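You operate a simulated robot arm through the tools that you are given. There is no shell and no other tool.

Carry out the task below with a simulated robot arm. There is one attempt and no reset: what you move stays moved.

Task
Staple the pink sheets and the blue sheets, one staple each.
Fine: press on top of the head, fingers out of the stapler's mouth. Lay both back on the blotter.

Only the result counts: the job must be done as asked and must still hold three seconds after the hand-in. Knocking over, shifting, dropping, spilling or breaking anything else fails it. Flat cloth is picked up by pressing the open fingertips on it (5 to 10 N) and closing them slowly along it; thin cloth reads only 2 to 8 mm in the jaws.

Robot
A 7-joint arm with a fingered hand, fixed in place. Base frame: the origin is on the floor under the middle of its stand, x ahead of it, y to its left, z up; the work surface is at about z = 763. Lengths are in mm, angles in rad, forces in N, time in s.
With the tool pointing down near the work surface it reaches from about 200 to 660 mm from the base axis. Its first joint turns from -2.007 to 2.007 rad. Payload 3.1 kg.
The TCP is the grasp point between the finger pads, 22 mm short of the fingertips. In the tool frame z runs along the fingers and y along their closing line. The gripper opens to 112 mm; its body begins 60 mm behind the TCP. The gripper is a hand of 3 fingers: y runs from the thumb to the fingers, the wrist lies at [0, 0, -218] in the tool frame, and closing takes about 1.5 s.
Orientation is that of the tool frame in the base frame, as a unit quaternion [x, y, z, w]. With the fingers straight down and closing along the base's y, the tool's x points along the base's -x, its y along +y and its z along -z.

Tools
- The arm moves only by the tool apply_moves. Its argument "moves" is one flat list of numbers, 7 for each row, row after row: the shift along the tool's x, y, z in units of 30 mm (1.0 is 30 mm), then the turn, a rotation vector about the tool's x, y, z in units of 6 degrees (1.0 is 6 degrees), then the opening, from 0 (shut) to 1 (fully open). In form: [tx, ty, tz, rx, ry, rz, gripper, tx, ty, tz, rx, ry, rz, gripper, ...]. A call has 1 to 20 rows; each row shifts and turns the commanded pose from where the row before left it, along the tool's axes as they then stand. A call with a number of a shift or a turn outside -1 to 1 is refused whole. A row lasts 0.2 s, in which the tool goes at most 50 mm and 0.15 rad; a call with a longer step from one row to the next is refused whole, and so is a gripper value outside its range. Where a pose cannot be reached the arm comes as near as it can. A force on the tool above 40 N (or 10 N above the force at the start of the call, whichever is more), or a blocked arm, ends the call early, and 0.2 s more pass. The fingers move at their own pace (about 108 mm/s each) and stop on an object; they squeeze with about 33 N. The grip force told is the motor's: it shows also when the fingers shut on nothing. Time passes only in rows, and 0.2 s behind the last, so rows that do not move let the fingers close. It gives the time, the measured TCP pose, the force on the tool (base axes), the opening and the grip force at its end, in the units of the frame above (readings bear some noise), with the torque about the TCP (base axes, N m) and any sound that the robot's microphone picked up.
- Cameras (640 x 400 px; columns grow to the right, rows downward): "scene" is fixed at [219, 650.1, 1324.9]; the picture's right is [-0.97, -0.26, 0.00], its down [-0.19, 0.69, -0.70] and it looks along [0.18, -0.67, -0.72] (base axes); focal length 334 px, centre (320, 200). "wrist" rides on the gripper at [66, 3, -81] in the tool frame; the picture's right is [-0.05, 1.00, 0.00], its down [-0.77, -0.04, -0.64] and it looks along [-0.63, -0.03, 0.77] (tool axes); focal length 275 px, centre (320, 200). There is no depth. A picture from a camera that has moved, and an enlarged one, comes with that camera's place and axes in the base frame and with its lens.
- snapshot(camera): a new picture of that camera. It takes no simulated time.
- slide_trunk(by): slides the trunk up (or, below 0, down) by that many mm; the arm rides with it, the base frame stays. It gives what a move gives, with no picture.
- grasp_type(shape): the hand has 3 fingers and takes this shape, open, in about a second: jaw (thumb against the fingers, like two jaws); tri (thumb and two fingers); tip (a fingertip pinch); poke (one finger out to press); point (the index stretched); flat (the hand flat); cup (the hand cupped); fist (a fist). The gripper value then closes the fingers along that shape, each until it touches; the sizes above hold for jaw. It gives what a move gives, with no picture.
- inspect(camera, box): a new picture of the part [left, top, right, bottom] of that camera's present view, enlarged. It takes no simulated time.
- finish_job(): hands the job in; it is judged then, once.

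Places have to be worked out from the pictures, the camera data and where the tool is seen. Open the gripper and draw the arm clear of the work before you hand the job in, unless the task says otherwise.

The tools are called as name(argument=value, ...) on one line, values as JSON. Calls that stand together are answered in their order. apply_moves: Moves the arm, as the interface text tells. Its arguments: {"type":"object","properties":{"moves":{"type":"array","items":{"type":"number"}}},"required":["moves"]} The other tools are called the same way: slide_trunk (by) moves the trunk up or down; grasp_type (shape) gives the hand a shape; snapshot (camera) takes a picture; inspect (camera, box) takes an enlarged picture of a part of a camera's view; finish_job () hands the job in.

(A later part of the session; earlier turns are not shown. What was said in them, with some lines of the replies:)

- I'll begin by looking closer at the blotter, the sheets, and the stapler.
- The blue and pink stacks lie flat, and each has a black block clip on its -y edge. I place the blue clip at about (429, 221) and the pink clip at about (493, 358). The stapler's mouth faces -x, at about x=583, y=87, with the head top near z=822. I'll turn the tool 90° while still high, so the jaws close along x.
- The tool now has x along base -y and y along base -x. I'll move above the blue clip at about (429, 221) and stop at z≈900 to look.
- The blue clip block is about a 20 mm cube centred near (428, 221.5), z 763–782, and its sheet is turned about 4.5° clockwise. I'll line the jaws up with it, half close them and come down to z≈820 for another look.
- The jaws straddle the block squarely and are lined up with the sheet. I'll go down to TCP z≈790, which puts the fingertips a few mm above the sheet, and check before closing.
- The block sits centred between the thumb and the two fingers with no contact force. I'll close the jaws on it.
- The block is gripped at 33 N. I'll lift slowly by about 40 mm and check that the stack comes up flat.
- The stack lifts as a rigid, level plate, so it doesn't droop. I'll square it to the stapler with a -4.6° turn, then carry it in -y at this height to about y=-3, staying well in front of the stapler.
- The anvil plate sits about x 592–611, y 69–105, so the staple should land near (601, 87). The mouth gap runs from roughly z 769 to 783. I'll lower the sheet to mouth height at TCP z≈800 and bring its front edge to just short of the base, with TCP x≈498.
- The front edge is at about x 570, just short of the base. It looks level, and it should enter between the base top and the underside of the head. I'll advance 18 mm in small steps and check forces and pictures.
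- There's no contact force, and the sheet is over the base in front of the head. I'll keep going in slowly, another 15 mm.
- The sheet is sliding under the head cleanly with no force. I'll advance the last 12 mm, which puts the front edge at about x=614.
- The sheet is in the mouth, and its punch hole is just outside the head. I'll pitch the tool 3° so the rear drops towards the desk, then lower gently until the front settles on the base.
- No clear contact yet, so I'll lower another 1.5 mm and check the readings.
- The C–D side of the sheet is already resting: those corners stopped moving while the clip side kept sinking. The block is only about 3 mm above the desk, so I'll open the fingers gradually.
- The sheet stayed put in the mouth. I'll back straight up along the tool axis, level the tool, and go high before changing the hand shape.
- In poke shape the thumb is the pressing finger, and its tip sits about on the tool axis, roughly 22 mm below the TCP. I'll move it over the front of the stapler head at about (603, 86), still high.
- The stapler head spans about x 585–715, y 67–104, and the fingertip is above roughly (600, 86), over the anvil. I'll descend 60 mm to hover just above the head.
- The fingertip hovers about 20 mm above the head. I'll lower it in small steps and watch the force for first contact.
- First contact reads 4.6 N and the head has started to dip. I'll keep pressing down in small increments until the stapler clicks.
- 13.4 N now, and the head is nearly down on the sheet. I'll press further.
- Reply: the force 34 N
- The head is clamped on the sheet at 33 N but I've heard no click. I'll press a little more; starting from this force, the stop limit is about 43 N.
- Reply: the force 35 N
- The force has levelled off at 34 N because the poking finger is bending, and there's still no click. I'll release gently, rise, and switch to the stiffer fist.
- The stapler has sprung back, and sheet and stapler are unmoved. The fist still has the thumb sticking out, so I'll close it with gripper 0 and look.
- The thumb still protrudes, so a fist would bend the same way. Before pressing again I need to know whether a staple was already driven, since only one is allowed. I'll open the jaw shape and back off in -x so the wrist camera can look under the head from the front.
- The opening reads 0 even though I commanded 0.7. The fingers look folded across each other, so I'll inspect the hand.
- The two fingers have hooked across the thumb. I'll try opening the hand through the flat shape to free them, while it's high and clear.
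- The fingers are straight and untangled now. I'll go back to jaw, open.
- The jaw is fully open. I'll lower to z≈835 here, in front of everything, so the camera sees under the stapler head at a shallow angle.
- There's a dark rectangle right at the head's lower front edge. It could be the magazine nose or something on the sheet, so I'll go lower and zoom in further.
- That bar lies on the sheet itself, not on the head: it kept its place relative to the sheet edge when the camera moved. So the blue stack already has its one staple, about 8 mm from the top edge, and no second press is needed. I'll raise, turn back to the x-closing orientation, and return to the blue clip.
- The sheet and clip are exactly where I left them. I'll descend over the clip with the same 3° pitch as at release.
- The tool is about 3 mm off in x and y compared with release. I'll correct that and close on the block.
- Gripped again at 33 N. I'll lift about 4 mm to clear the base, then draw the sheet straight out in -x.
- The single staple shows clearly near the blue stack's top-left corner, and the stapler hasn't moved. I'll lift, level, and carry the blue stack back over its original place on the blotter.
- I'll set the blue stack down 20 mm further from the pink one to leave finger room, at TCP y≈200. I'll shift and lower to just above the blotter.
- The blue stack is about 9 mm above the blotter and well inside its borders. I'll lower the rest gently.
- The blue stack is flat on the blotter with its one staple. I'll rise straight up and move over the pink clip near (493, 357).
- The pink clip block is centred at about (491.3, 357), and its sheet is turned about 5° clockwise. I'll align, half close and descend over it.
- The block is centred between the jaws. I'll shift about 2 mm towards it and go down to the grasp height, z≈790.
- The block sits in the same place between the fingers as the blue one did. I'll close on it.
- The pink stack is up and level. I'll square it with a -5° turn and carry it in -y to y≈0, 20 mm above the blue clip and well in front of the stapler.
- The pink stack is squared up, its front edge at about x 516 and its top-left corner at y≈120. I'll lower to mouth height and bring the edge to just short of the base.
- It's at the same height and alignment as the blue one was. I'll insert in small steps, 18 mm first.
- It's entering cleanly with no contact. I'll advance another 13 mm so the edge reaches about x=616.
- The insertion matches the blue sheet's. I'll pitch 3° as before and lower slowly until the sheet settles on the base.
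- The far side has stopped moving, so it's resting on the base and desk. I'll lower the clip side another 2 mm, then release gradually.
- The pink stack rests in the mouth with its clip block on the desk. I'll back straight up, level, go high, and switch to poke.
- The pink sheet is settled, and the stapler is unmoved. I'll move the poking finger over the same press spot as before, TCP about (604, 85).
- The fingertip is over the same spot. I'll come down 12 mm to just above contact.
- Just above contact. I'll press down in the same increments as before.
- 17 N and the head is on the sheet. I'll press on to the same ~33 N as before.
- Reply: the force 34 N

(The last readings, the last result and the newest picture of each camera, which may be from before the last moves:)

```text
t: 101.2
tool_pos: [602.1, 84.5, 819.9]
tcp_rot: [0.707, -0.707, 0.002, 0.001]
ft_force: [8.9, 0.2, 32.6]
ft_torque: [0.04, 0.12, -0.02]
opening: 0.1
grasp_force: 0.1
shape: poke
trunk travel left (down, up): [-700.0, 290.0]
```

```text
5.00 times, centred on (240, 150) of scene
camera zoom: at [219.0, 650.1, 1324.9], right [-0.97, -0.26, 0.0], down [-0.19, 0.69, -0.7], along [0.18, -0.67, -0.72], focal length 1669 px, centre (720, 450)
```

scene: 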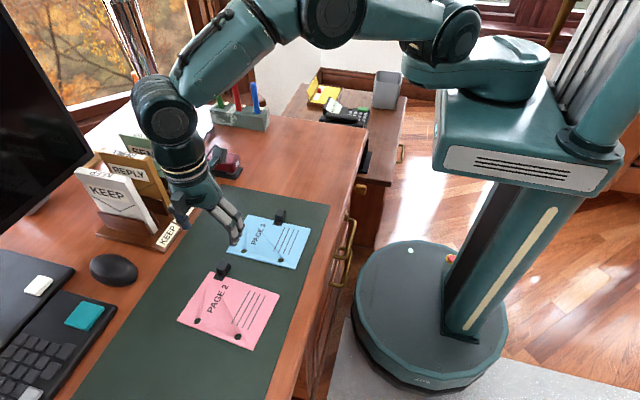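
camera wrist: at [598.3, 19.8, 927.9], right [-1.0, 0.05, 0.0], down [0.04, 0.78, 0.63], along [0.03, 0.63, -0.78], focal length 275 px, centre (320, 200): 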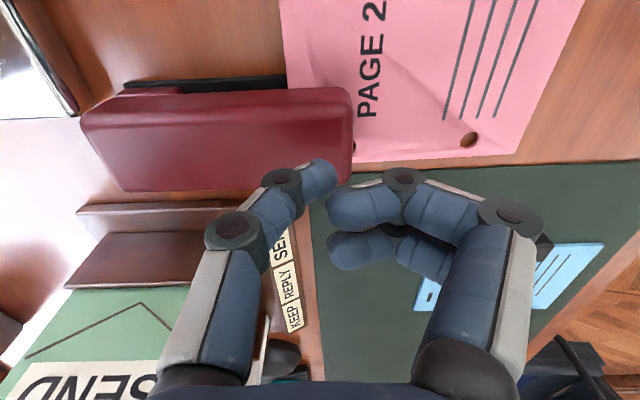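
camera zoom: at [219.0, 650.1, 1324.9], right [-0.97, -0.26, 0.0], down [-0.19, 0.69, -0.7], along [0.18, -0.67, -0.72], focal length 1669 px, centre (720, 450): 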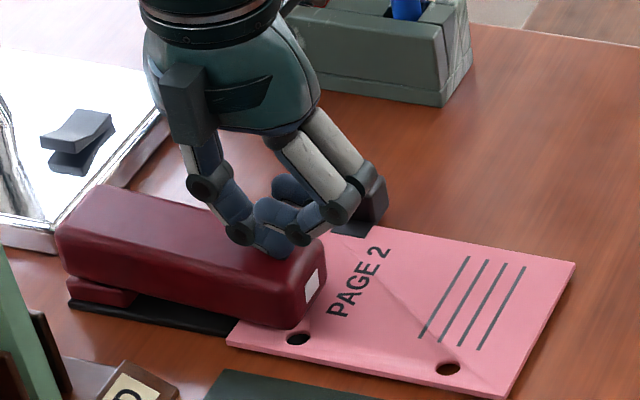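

It reads 32.6 N, same as before. I'll add the same last 1.5 mm as on the blue press, then release gently and rise.

apply_moves(moves=[0, 0, 0.05, 0, 0, 0, 1, 0, 0, 0, 0, 0, 0, 1])

apply_moves(moves=[0, 0, -0.1, 0, 0, 0, 1, 0, 0, -0.1, 0, 0, 0, 1, 0, 0, -0.1, 0, 0, 0, 1, 0, 0, -0.1, 0, 0, 0, 1, 0, 0, -0.15, 0, 0, 0, 1, 0, 0, -0.2, 0, 0, 0, 1, 0, 0, -0.4, 0, 0, 0, 1, 0, 0, -0.8, 0, 0, 0, 1, 0, 0, -0.9, 0, 0, 0, 1, 0, 0, -0.6, 0, 0, 0, 1, 0, 0, 0, 0, 0, 0, 1])

inspect(camera="scene", box=[190, 130, 290, 200])

```text
t: 101.8
tool_pos: [602.7, 84.5, 818.0]
tcp_rot: [0.708, -0.707, 0.003, 0.001]
ft_force: [8.8, 1.1, 33.8]
ft_torque: [-0.01, 0.19, -0.04]
opening: 0.2
grasp_force: 0.1
shape: poke
trunk travel left (down, up): [-700.0, 290.0]
```

```text
t: 104.2
tool_pos: [603.1, 86.2, 920.1]
tcp_rot: [-0.707, 0.707, -0.001, -0.003]
ft_force: [0.3, 0.4, 0.1]
ft_torque: [-0.01, -0.04, 0.01]
opening: 0.0
grasp_force: 0.1
shape: poke
trunk travel left (down, up): [-700.0, 290.0]
```

```text
5.71 times, centred on (240, 165) of scene
camera zoom: at [219.0, 650.1, 1324.9], right [-0.97, -0.26, 0.0], down [-0.19, 0.69, -0.7], along [0.18, -0.67, -0.72], focal length 1908 px, centre (777, 400)
```

zoom: 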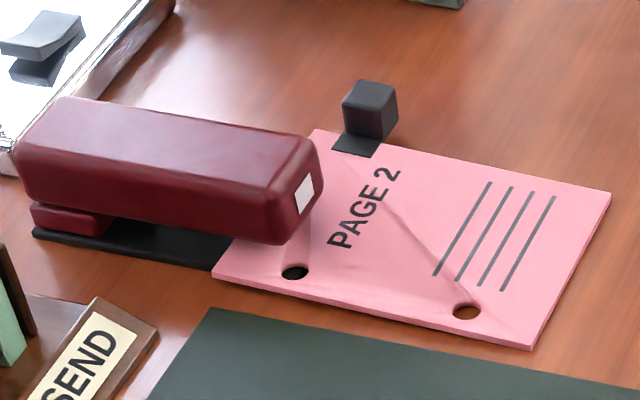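

The stapler has sprung back, and sheet and stapler look unmoved. I'll return the hand to jaw and check that the fingers open properly.

grasp_type(shape="jaw")

apply_moves(moves=[0, 0, 0, 0, 0, 0, 0.7, 0, 0, 0, 0, 0, 0, 0.7, 0, 0, 0, 0, 0, 0, 0.7])

snapshot(camera="wrist")

```text
t: 105.1
tool_pos: [604.1, 85.5, 919.8]
tcp_rot: [0.707, -0.707, 0.001, 0.004]
ft_force: [0.4, 0.1, -0.6]
ft_torque: [-0.01, 0.03, 0.0]
opening: 111.8
grasp_force: 0.1
shape: jaw
trunk travel left (down, up): [-700.0, 290.0]
```

```text
t: 105.9
tool_pos: [603.9, 85.5, 918.6]
tcp_rot: [0.707, -0.707, 0.002, 0.003]
ft_force: [-0.2, 0.1, 0.1]
ft_torque: [-0.01, 0.02, 0.0]
opening: 78.9
grasp_force: 0.0
shape: jaw
trunk travel left (down, up): [-700.0, 290.0]
```

```text
taken
camera wrist: at [600.0, 21.2, 999.7], right [-1.0, 0.05, 0.0], down [0.04, 0.78, 0.63], along [0.03, 0.63, -0.78], focal length 275 px, centre (320, 200)
```

wrist: 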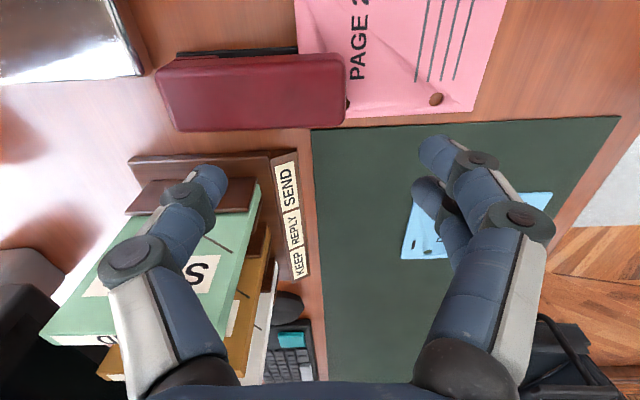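

The fingers opened cleanly. I'll move back above the pink clip at about (592, 1) and look.

apply_moves(moves=[0.4, 0.06, 0, 0, 0, 0, 0.6, 0.7, 0.1, 0, 0, 0, 0, 0.5, 0.7, 0.1, 0, 0, 0, 0, 0.5, 0.6, 0.08, 0, 0, 0, 0, 0.5, 0.41, 0.04, 0, 0, 0, 0, 0.5, 0, 0, 0, 0, 0, 0, 0.5])

snapshot(camera="wrist")

inspect(camera="wrist", box=[240, 50, 400, 200])

```text
t: 107.3
tool_pos: [593.0, 1.4, 919.5]
tcp_rot: [-0.707, 0.708, -0.002, -0.004]
ft_force: [0.0, 0.2, 0.0]
ft_torque: [-0.02, -0.01, -0.03]
opening: 56.5
grasp_force: 0.1
shape: jaw
trunk travel left (down, up): [-700.0, 290.0]
```

```text
taken
camera wrist: at [589.1, -62.9, 1000.5], right [-1.0, 0.05, 0.0], down [0.04, 0.78, 0.63], along [0.03, 0.63, -0.78], focal length 275 px, centre (320, 200)
```

wrist: 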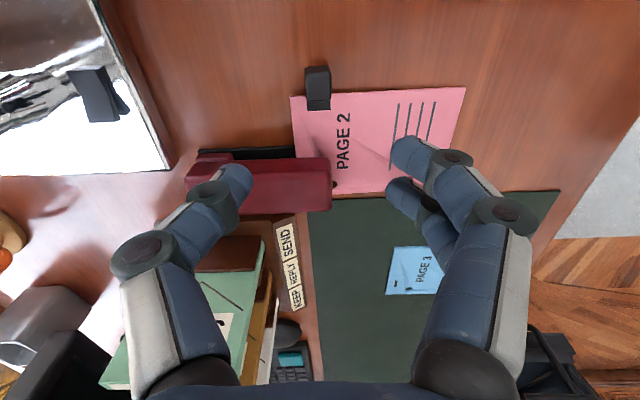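

```text
2.67 times, centred on (320, 125) of wrist
camera zoom: at [589.1, -62.9, 1000.5], right [-1.0, 0.05, 0.0], down [0.04, 0.78, 0.63], along [0.03, 0.63, -0.78], focal length 734 px, centre (320, 400)
```

zoom: 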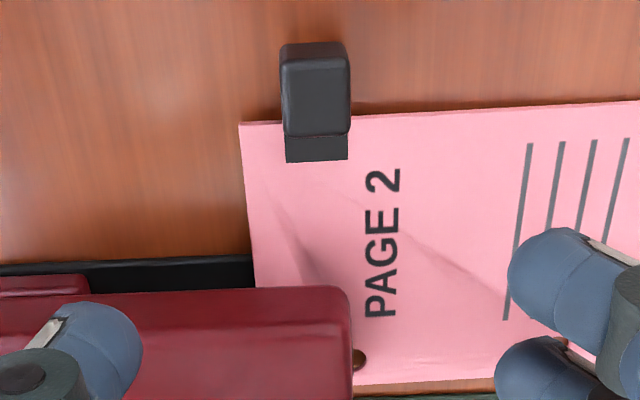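

The clip block's top is centred at about (592.4, 1). I'll descend over it with the same 3° pitch, stopping near z≈795 to check.

apply_moves(moves=[0, 0, 0.6, 0, 0, 0, 0.47, 0, 0, 0.9, 0.25, 0, 0, 0.45, 0, 0, 0.9, 0.25, 0, 0, 0.45, 0, 0, 0.8, 0, 0, 0, 0.45, 0, 0, 0.6, 0, 0, 0, 0.45, 0, 0, 0.35, 0, 0, 0, 0.45, 0, 0, 0, 0, 0, 0, 0.45])

snapshot(camera="wrist")

inspect(camera="scene", box=[190, 130, 290, 200])

```text
t: 108.9
tool_pos: [596.1, 1.6, 795.5]
tcp_rot: [-0.707, 0.707, -0.02, 0.016]
ft_force: [-0.2, -0.5, -0.5]
ft_torque: [0.02, 0.0, 0.02]
opening: 50.9
grasp_force: 0.0
shape: jaw
trunk travel left (down, up): [-700.0, 290.0]
```

```text
taken
camera wrist: at [587.2, -64.4, 876.2], right [-1.0, 0.05, -0.05], down [0.0, 0.78, 0.63], along [0.07, 0.63, -0.77], focal length 275 px, centre (320, 200)
```

wrist: 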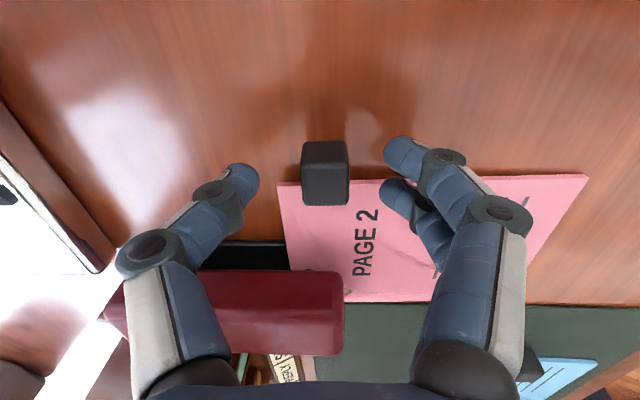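

```text
5.71 times, centred on (240, 165) of scene
camera zoom: at [219.0, 650.1, 1324.9], right [-0.97, -0.26, 0.0], down [-0.19, 0.69, -0.7], along [0.18, -0.67, -0.72], focal length 1908 px, centre (777, 400)
```

zoom: 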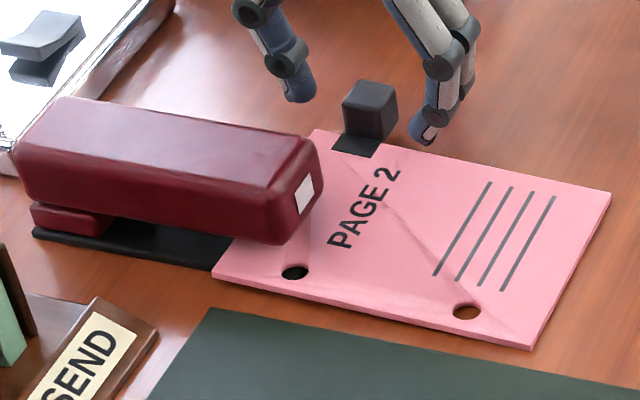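

The tool is about 3 mm too far in +x, so I'll correct that, lower 2.5 mm and close.

apply_moves(moves=[0, 0.1, 0.08, 0, 0, 0, 0.45, 0, 0, 0, 0, 0, 0, 0.38, 0, 0, 0, 0, 0, 0, 0.3, 0, 0, 0, 0, 0, 0, 0.25, 0, 0, 0, 0, 0, 0, 0.2, 0, 0, 0, 0, 0, 0, 0.15, 0, 0, 0, 0, 0, 0, 0.1, 0, 0, 0, 0, 0, 0, 0, 0, 0, 0, 0, 0, 0, 0])

snapshot(camera="wrist")

inspect(camera="scene", box=[190, 130, 290, 200])

```text
t: 110.9
tool_pos: [593.6, 0.5, 794.3]
tcp_rot: [-0.707, 0.707, -0.021, 0.016]
ft_force: [-0.2, 0.5, 0.2]
ft_torque: [0.0, 0.02, 0.01]
opening: 14.4
grasp_force: 32.8
shape: jaw
trunk travel left (down, up): [-700.0, 290.0]
```

```text
taken
camera wrist: at [584.7, -64.4, 873.5], right [-1.0, 0.05, -0.05], down [0.0, 0.78, 0.63], along [0.07, 0.63, -0.77], focal length 275 px, centre (320, 200)
```

wrist: 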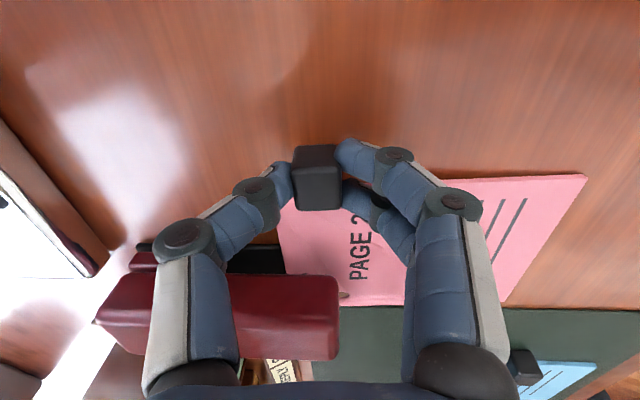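

```text
5.71 times, centred on (240, 165) of scene
camera zoom: at [219.0, 650.1, 1324.9], right [-0.97, -0.26, 0.0], down [-0.19, 0.69, -0.7], along [0.18, -0.67, -0.72], focal length 1908 px, centre (777, 400)
```

zoom: 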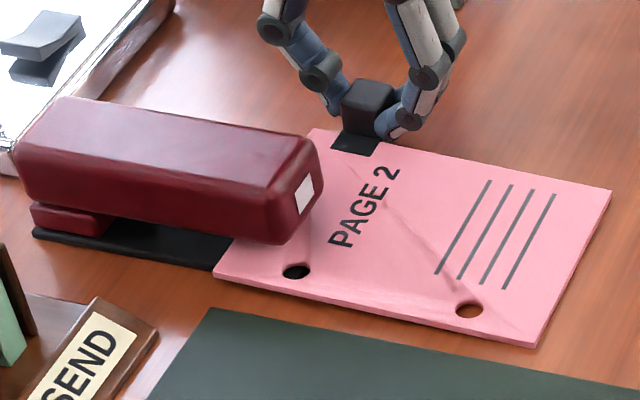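

Gripped at 33 N. I'll lift about 4 mm and draw the sheet straight out in -x.

apply_moves(moves=[0, 0, -0.07, 0, 0, 0, 0, 0, 0, -0.07, 0, 0, 0, 0, 0, 0, 0, 0, 0, 0, 0])

inspect(camera="scene", box=[190, 130, 290, 200])

```text
t: 111.7
tool_pos: [592.3, 0.2, 798.2]
tcp_rot: [0.707, -0.707, 0.02, -0.015]
ft_force: [-0.3, 0.5, -0.1]
ft_torque: [-0.02, -0.02, -0.01]
opening: 14.0
grasp_force: 33.2
shape: jaw
trunk travel left (down, up): [-700.0, 290.0]
```

```text
5.71 times, centred on (240, 165) of scene
camera zoom: at [219.0, 650.1, 1324.9], right [-0.97, -0.26, 0.0], down [-0.19, 0.69, -0.7], along [0.18, -0.67, -0.72], focal length 1908 px, centre (777, 400)
```

zoom: 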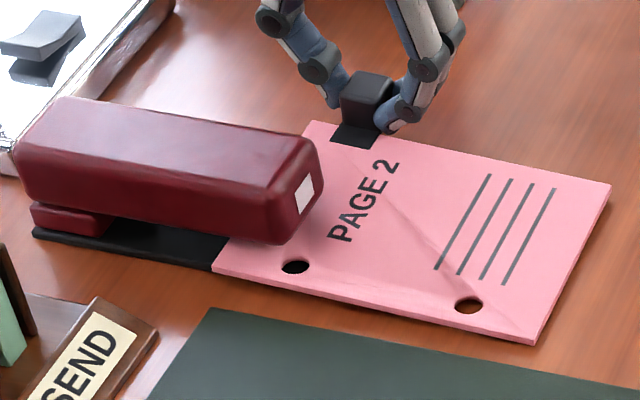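

apply_moves(moves=[0, 0.1, -0.02, 0, 0, 0, 0, 0, 0.2, -0.02, 0, 0, 0, 0, 0, 0.3, -0.016, 0, 0, 0, 0, 0, 0.4, -0.02, 0, 0, 0, 0, 0, 0.5, -0.026, 0, 0, 0, 0, 0, 0.5, -0.026, 0, 0, 0, 0, 0, 0.3, -0.016, 0, 0, 0, 0, 0, 0.0, 0, 0, 0, 0, 0])

inspect(camera="scene", box=[190, 130, 330, 210])

```text
t: 113.5
tool_pos: [524.9, -1.2, 798.8]
tcp_rot: [-0.707, 0.707, -0.021, 0.015]
ft_force: [0.5, 0.6, 0.3]
ft_torque: [-0.04, -0.01, 0.01]
opening: 14.2
grasp_force: 32.9
shape: jaw
trunk travel left (down, up): [-700.0, 290.0]
```

```text
4.57 times, centred on (260, 170) of scene
camera zoom: at [219.0, 650.1, 1324.9], right [-0.97, -0.26, 0.0], down [-0.19, 0.69, -0.7], along [0.18, -0.67, -0.72], focal length 1526 px, centre (594, 337)
```

zoom: 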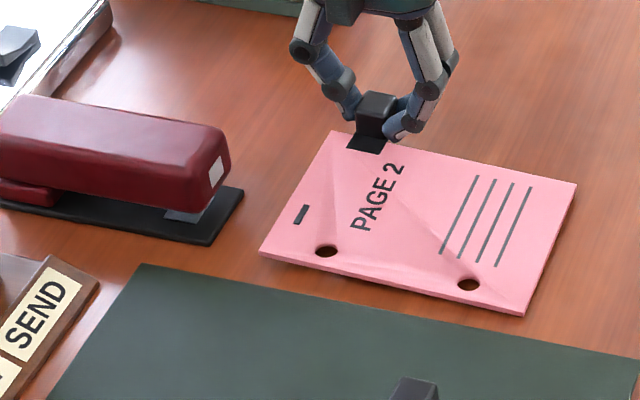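

Pink has one clean staple near its top-left corner, and the stapler is still in place. I'll lift, level, and carry it back over its original place on the blotter, passing above the blue stack.

apply_moves(moves=[0, 0, -0.55, -0.25, 0, 0, 0, 0, 0, -0.65, -0.25, 0, 0, 0, -0.4, 0.1, -0.1, 0, 0, 0, 0, -0.7, 0.15, 0, 0, 0, 0, 0, -0.9, 0.15, 0, 0, 0, 0, 0, -0.9, 0.15, 0, 0, 0, 0, 0, -0.9, 0.15, 0, 0, 0, 0, 0, -0.9, 0.15, 0, 0, 0, 0, 0, -0.9, 0.15, 0, 0, 0, 0, 0, -0.9, 0.1, 0, 0, 0, 0, 0, -0.9, 0, 0, 0, 0, 0, 0, -0.9, 0, 0, 0, 0, 0, 0, -0.9, 0, 0, 0, 0, 0, 0, -0.9, 0, 0, 0, 0, 0, 0, -0.9, 0, 0, 0, 0, 0, 0, -0.6, 0, 0, 0, 0, 0, 0, -0.3, 0, 0, 0, 0, 0, 0, 0, 0, 0, 0, 0, 0, 0])

snapshot(camera="wrist")

snapshot(camera="scene")

```text
t: 117.3
tool_pos: [488.2, 356.1, 835.7]
tcp_rot: [-0.707, 0.707, -0.001, -0.002]
ft_force: [0.9, -0.7, 0.3]
ft_torque: [-0.02, -0.03, 0.04]
opening: 14.0
grasp_force: 33.2
shape: jaw
trunk travel left (down, up): [-700.0, 290.0]
```

```text
taken
camera wrist: at [485.2, 290.9, 915.6], right [-1.0, 0.05, 0.0], down [0.04, 0.77, 0.63], along [0.03, 0.63, -0.78], focal length 275 px, centre (320, 200)
```

wrist: 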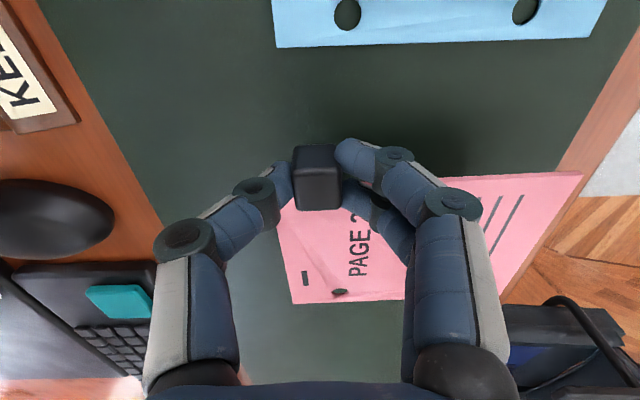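

```text
taken
```

scene: 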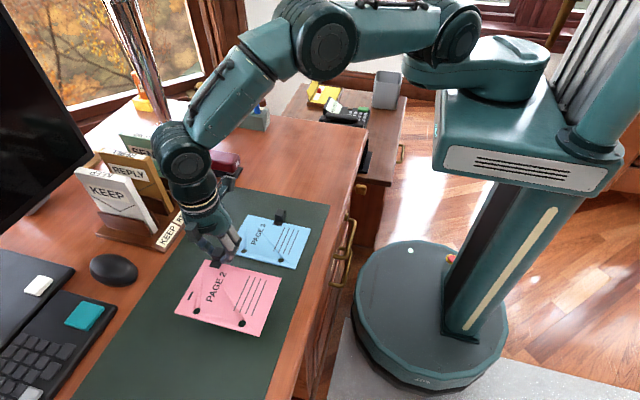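

Both stacks are over the blotter area with good spacing. I'll lower the pink to about 10 mm above the blotter.

apply_moves(moves=[0, -0.1, 0.3, 0, 0, 0, 0, 0, -0.03, 0.4, 0, 0, 0, 0, 0, 0, 0.3, 0, 0, 0, 0, 0, 0, 0.15, 0, 0, 0, 0, 0, 0, 0, 0, 0, 0, 0])

inspect(camera="scene", box=[160, 200, 320, 360])

```text
t: 118.5
tool_pos: [492.6, 355.5, 801.4]
tcp_rot: [0.708, -0.707, 0.001, 0.003]
ft_force: [-0.3, -0.2, 0.5]
ft_torque: [-0.01, -0.02, -0.04]
opening: 14.0
grasp_force: 32.7
shape: jaw
trunk travel left (down, up): [-700.0, 290.0]
```

```text
2.50 times, centred on (240, 280) of scene
camera zoom: at [219.0, 650.1, 1324.9], right [-0.97, -0.26, 0.0], down [-0.19, 0.69, -0.7], along [0.18, -0.67, -0.72], focal length 835 px, centre (520, 0)
```

zoom: 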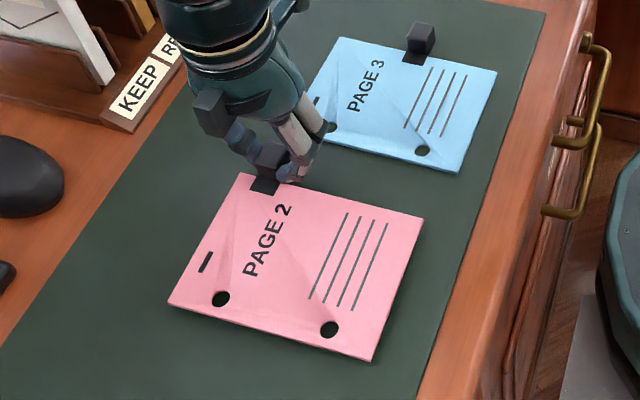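

apply_moves(moves=[0, 0, 0.1, 0, 0, 0, 0, 0, 0, 0.09, 0, 0, 0, 0, 0, 0, 0.07, 0, 0, 0, 0, 0, 0, 0.05, 0, 0, 0, 0, 0, 0, 0, 0, 0, 0, 0])

inspect(camera="scene", box=[160, 200, 320, 360])

```text
t: 119.7
tool_pos: [492.3, 355.6, 792.2]
tcp_rot: [-0.707, 0.707, -0.001, -0.003]
ft_force: [-0.3, -0.5, -1.0]
ft_torque: [0.02, 0.03, -0.01]
opening: 14.0
grasp_force: 33.5
shape: jaw
trunk travel left (down, up): [-700.0, 290.0]
```

```text
2.50 times, centred on (240, 280) of scene
camera zoom: at [219.0, 650.1, 1324.9], right [-0.97, -0.26, 0.0], down [-0.19, 0.69, -0.7], along [0.18, -0.67, -0.72], focal length 835 px, centre (520, 0)
```

zoom: 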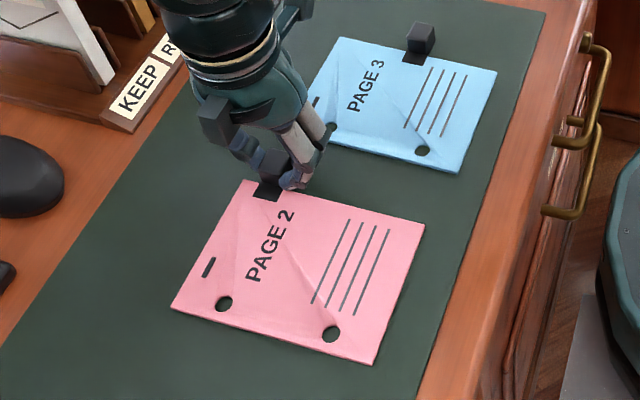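

apply_moves(moves=[0, 0, 0.04, 0, 0, 0, 0, 0, 0, 0, 0, 0, 0, 0, 0, 0, 0, 0, 0, 0, 0.14, 0, 0, 0, 0, 0, 0, 0.17, 0, 0, 0, 0, 0, 0, 0.21, 0, 0, 0, 0, 0, 0, 0.26, 0, 0, 0, 0, 0, 0, 0.32, 0, 0, 0, 0, 0, 0, 0.4, 0, 0, 0, 0, 0, 0, 0.45])

inspect(camera="scene", box=[160, 200, 320, 360])

snapshot(camera="wrist")

```text
t: 121.7
tool_pos: [492.0, 354.7, 790.2]
tcp_rot: [-0.707, 0.707, -0.001, -0.003]
ft_force: [0.0, -1.0, 0.1]
ft_torque: [-0.01, -0.02, 0.0]
opening: 49.7
grasp_force: 0.1
shape: jaw
trunk travel left (down, up): [-700.0, 290.0]
```

```text
2.50 times, centred on (240, 280) of scene
camera zoom: at [219.0, 650.1, 1324.9], right [-0.97, -0.26, 0.0], down [-0.19, 0.69, -0.7], along [0.18, -0.67, -0.72], focal length 835 px, centre (520, 0)
```

zoom: 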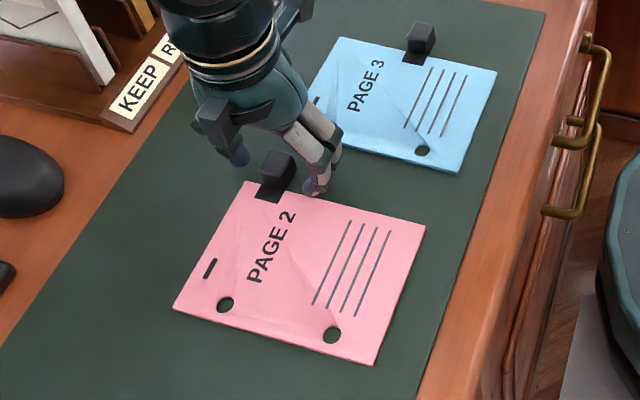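

```text
taken
camera wrist: at [488.0, 290.7, 871.4], right [-1.0, 0.05, 0.0], down [0.04, 0.77, 0.63], along [0.03, 0.63, -0.78], focal length 275 px, centre (320, 200)
```

wrist: 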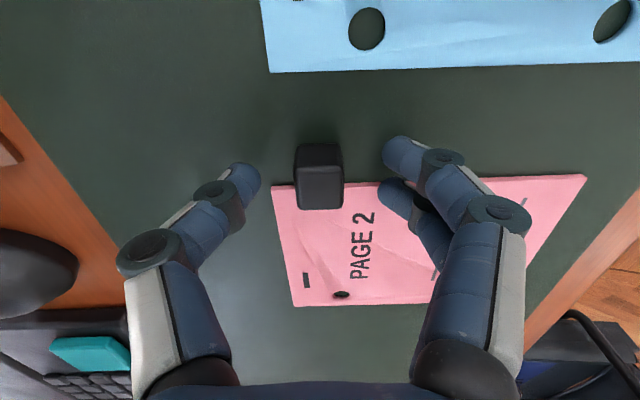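

Both stacks lie flat on the blotter. I'll back straight up with the fingers opening, then draw the arm clear over to the starting area.

apply_moves(moves=[0, 0, -0.3, 0, 0, 0, 0.45, 0, 0, -0.6, 0, 0, 0, 0.5, 0, 0, -0.9, 0, 0, 0, 0.6, 0, 0, -0.9, 0, 0, 0, 0.8, 0, 0, -0.9, 0, 0, 0, 1, 0, 0, -0.9, 0, 0, 0, 1, 0, 0, -0.9, 0, 0, 0, 1, 0, 0, -0.9, 0, 0, 0, 1, 0.5, 0.2, -0.5, 0, 0, 0, 1, 0.9, 0.2, 0, 0, 0, 0, 1, 0.9, 0.2, 0, 0, 0, 0, 1, 0.9, 0.2, 0, 0, 0, 0, 1, 0.9, 0.2, 0, 0, 0, 0, 1, 0.6, 0, 0, 0, 0, 0, 1, 0.3, 0, 0, 0, 0, 0, 1, 0, 0, 0, 0, 0, 0, 1])

snapshot(camera="scene")

snapshot(camera="wrist")

inspect(camera="scene", box=[160, 130, 340, 360])

```text
t: 125.1
tool_pos: [463.4, 207.5, 993.3]
tcp_rot: [0.707, -0.707, 0.002, 0.003]
ft_force: [-1.4, 0.6, -0.1]
ft_torque: [-0.01, 0.01, -0.02]
opening: 111.7
grasp_force: 0.1
shape: jaw
trunk travel left (down, up): [-700.0, 290.0]
```

```text
taken
```

scene: 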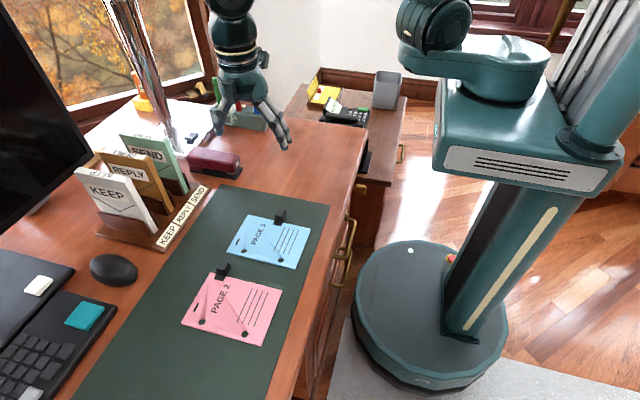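

```text
taken
camera wrist: at [460.1, 143.2, 1074.9], right [-1.0, 0.05, 0.0], down [0.04, 0.78, 0.63], along [0.03, 0.63, -0.78], focal length 275 px, centre (320, 200)
```

wrist: 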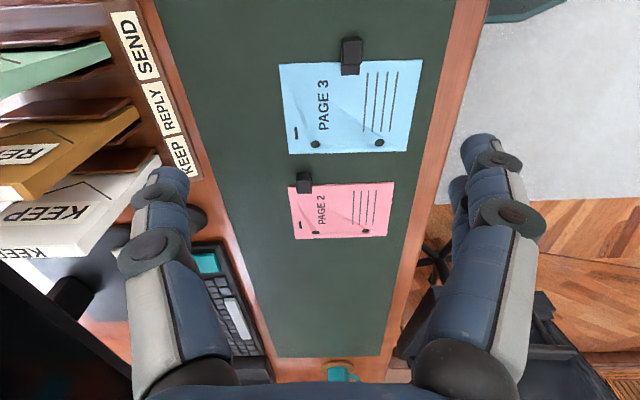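

```text
1.74 times, centred on (250, 245) of scene
camera zoom: at [219.0, 650.1, 1324.9], right [-0.97, -0.26, 0.0], down [-0.19, 0.69, -0.7], along [0.18, -0.67, -0.72], focal length 581 px, centre (442, 122)
```

zoom: 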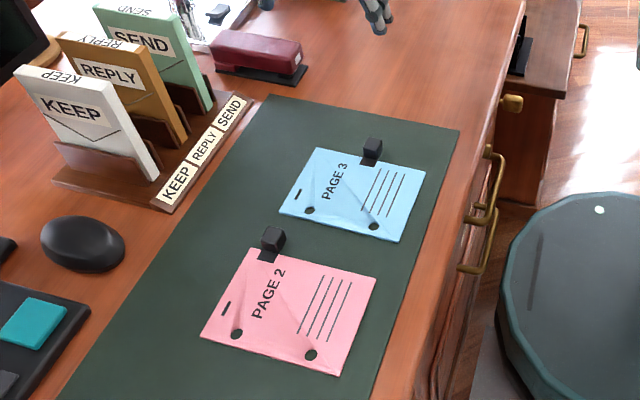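

Both stacks are on the blotter, and the rest of the desk looks unchanged. I'll take one close look at the staples and stapler before handing in.

inspect(camera="wrist", box=[270, 30, 430, 250])

inspect(camera="scene", box=[160, 120, 280, 200])

```text
1.82 times, centred on (350, 140) of wrist
camera zoom: at [460.1, 143.2, 1074.9], right [-1.0, 0.05, 0.0], down [0.04, 0.78, 0.63], along [0.03, 0.63, -0.78], focal length 500 px, centre (266, 309)
```

zoom: 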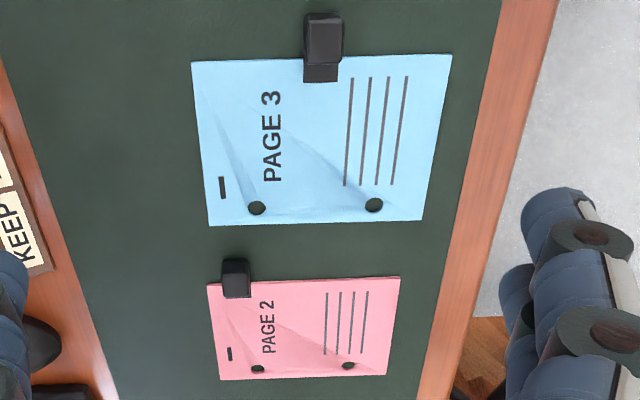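

```text
5.00 times, centred on (220, 160) of scene
camera zoom: at [219.0, 650.1, 1324.9], right [-0.97, -0.26, 0.0], down [-0.19, 0.69, -0.7], along [0.18, -0.67, -0.72], focal length 1669 px, centre (820, 400)
```

zoom: 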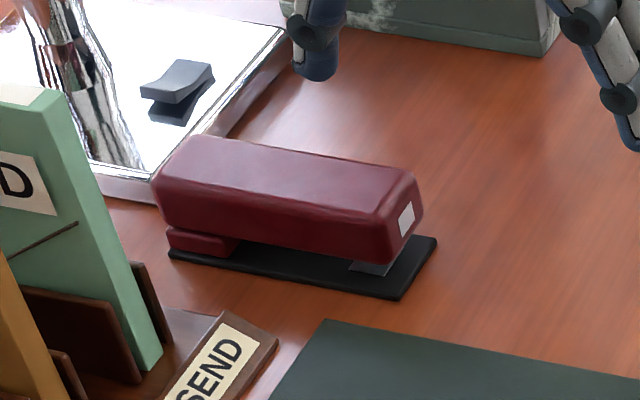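

Each stack shows exactly one staple and lies flat on the blotter. The stapler is where it started, and the hand is open and clear. I'm handing the job in.

finish_job()

```text
The job is handed in.
```

The pink and blue stacks now have one staple each, near the top-left corner, and both lie flat on the blotter. I handed the job in, but no verdict has come back yet.

- **Pressing:** I pressed each time with one fingertip on top of the stapler's head, up to about 34 N. No finger went into the mouth. The microphone picked up no click on either press, so I checked each staple on camera instead.
- **Where the stacks lie:** Pink is back at its original spot, and blue is about 20 mm further from it than before. Both now lie square to the blotter instead of about 5° turned. The clips are still on.
- **Everything else:** The last pictures show the stapler exactly where it started, and the rest of the desk looked unchanged. The hand is open and clear of the work.
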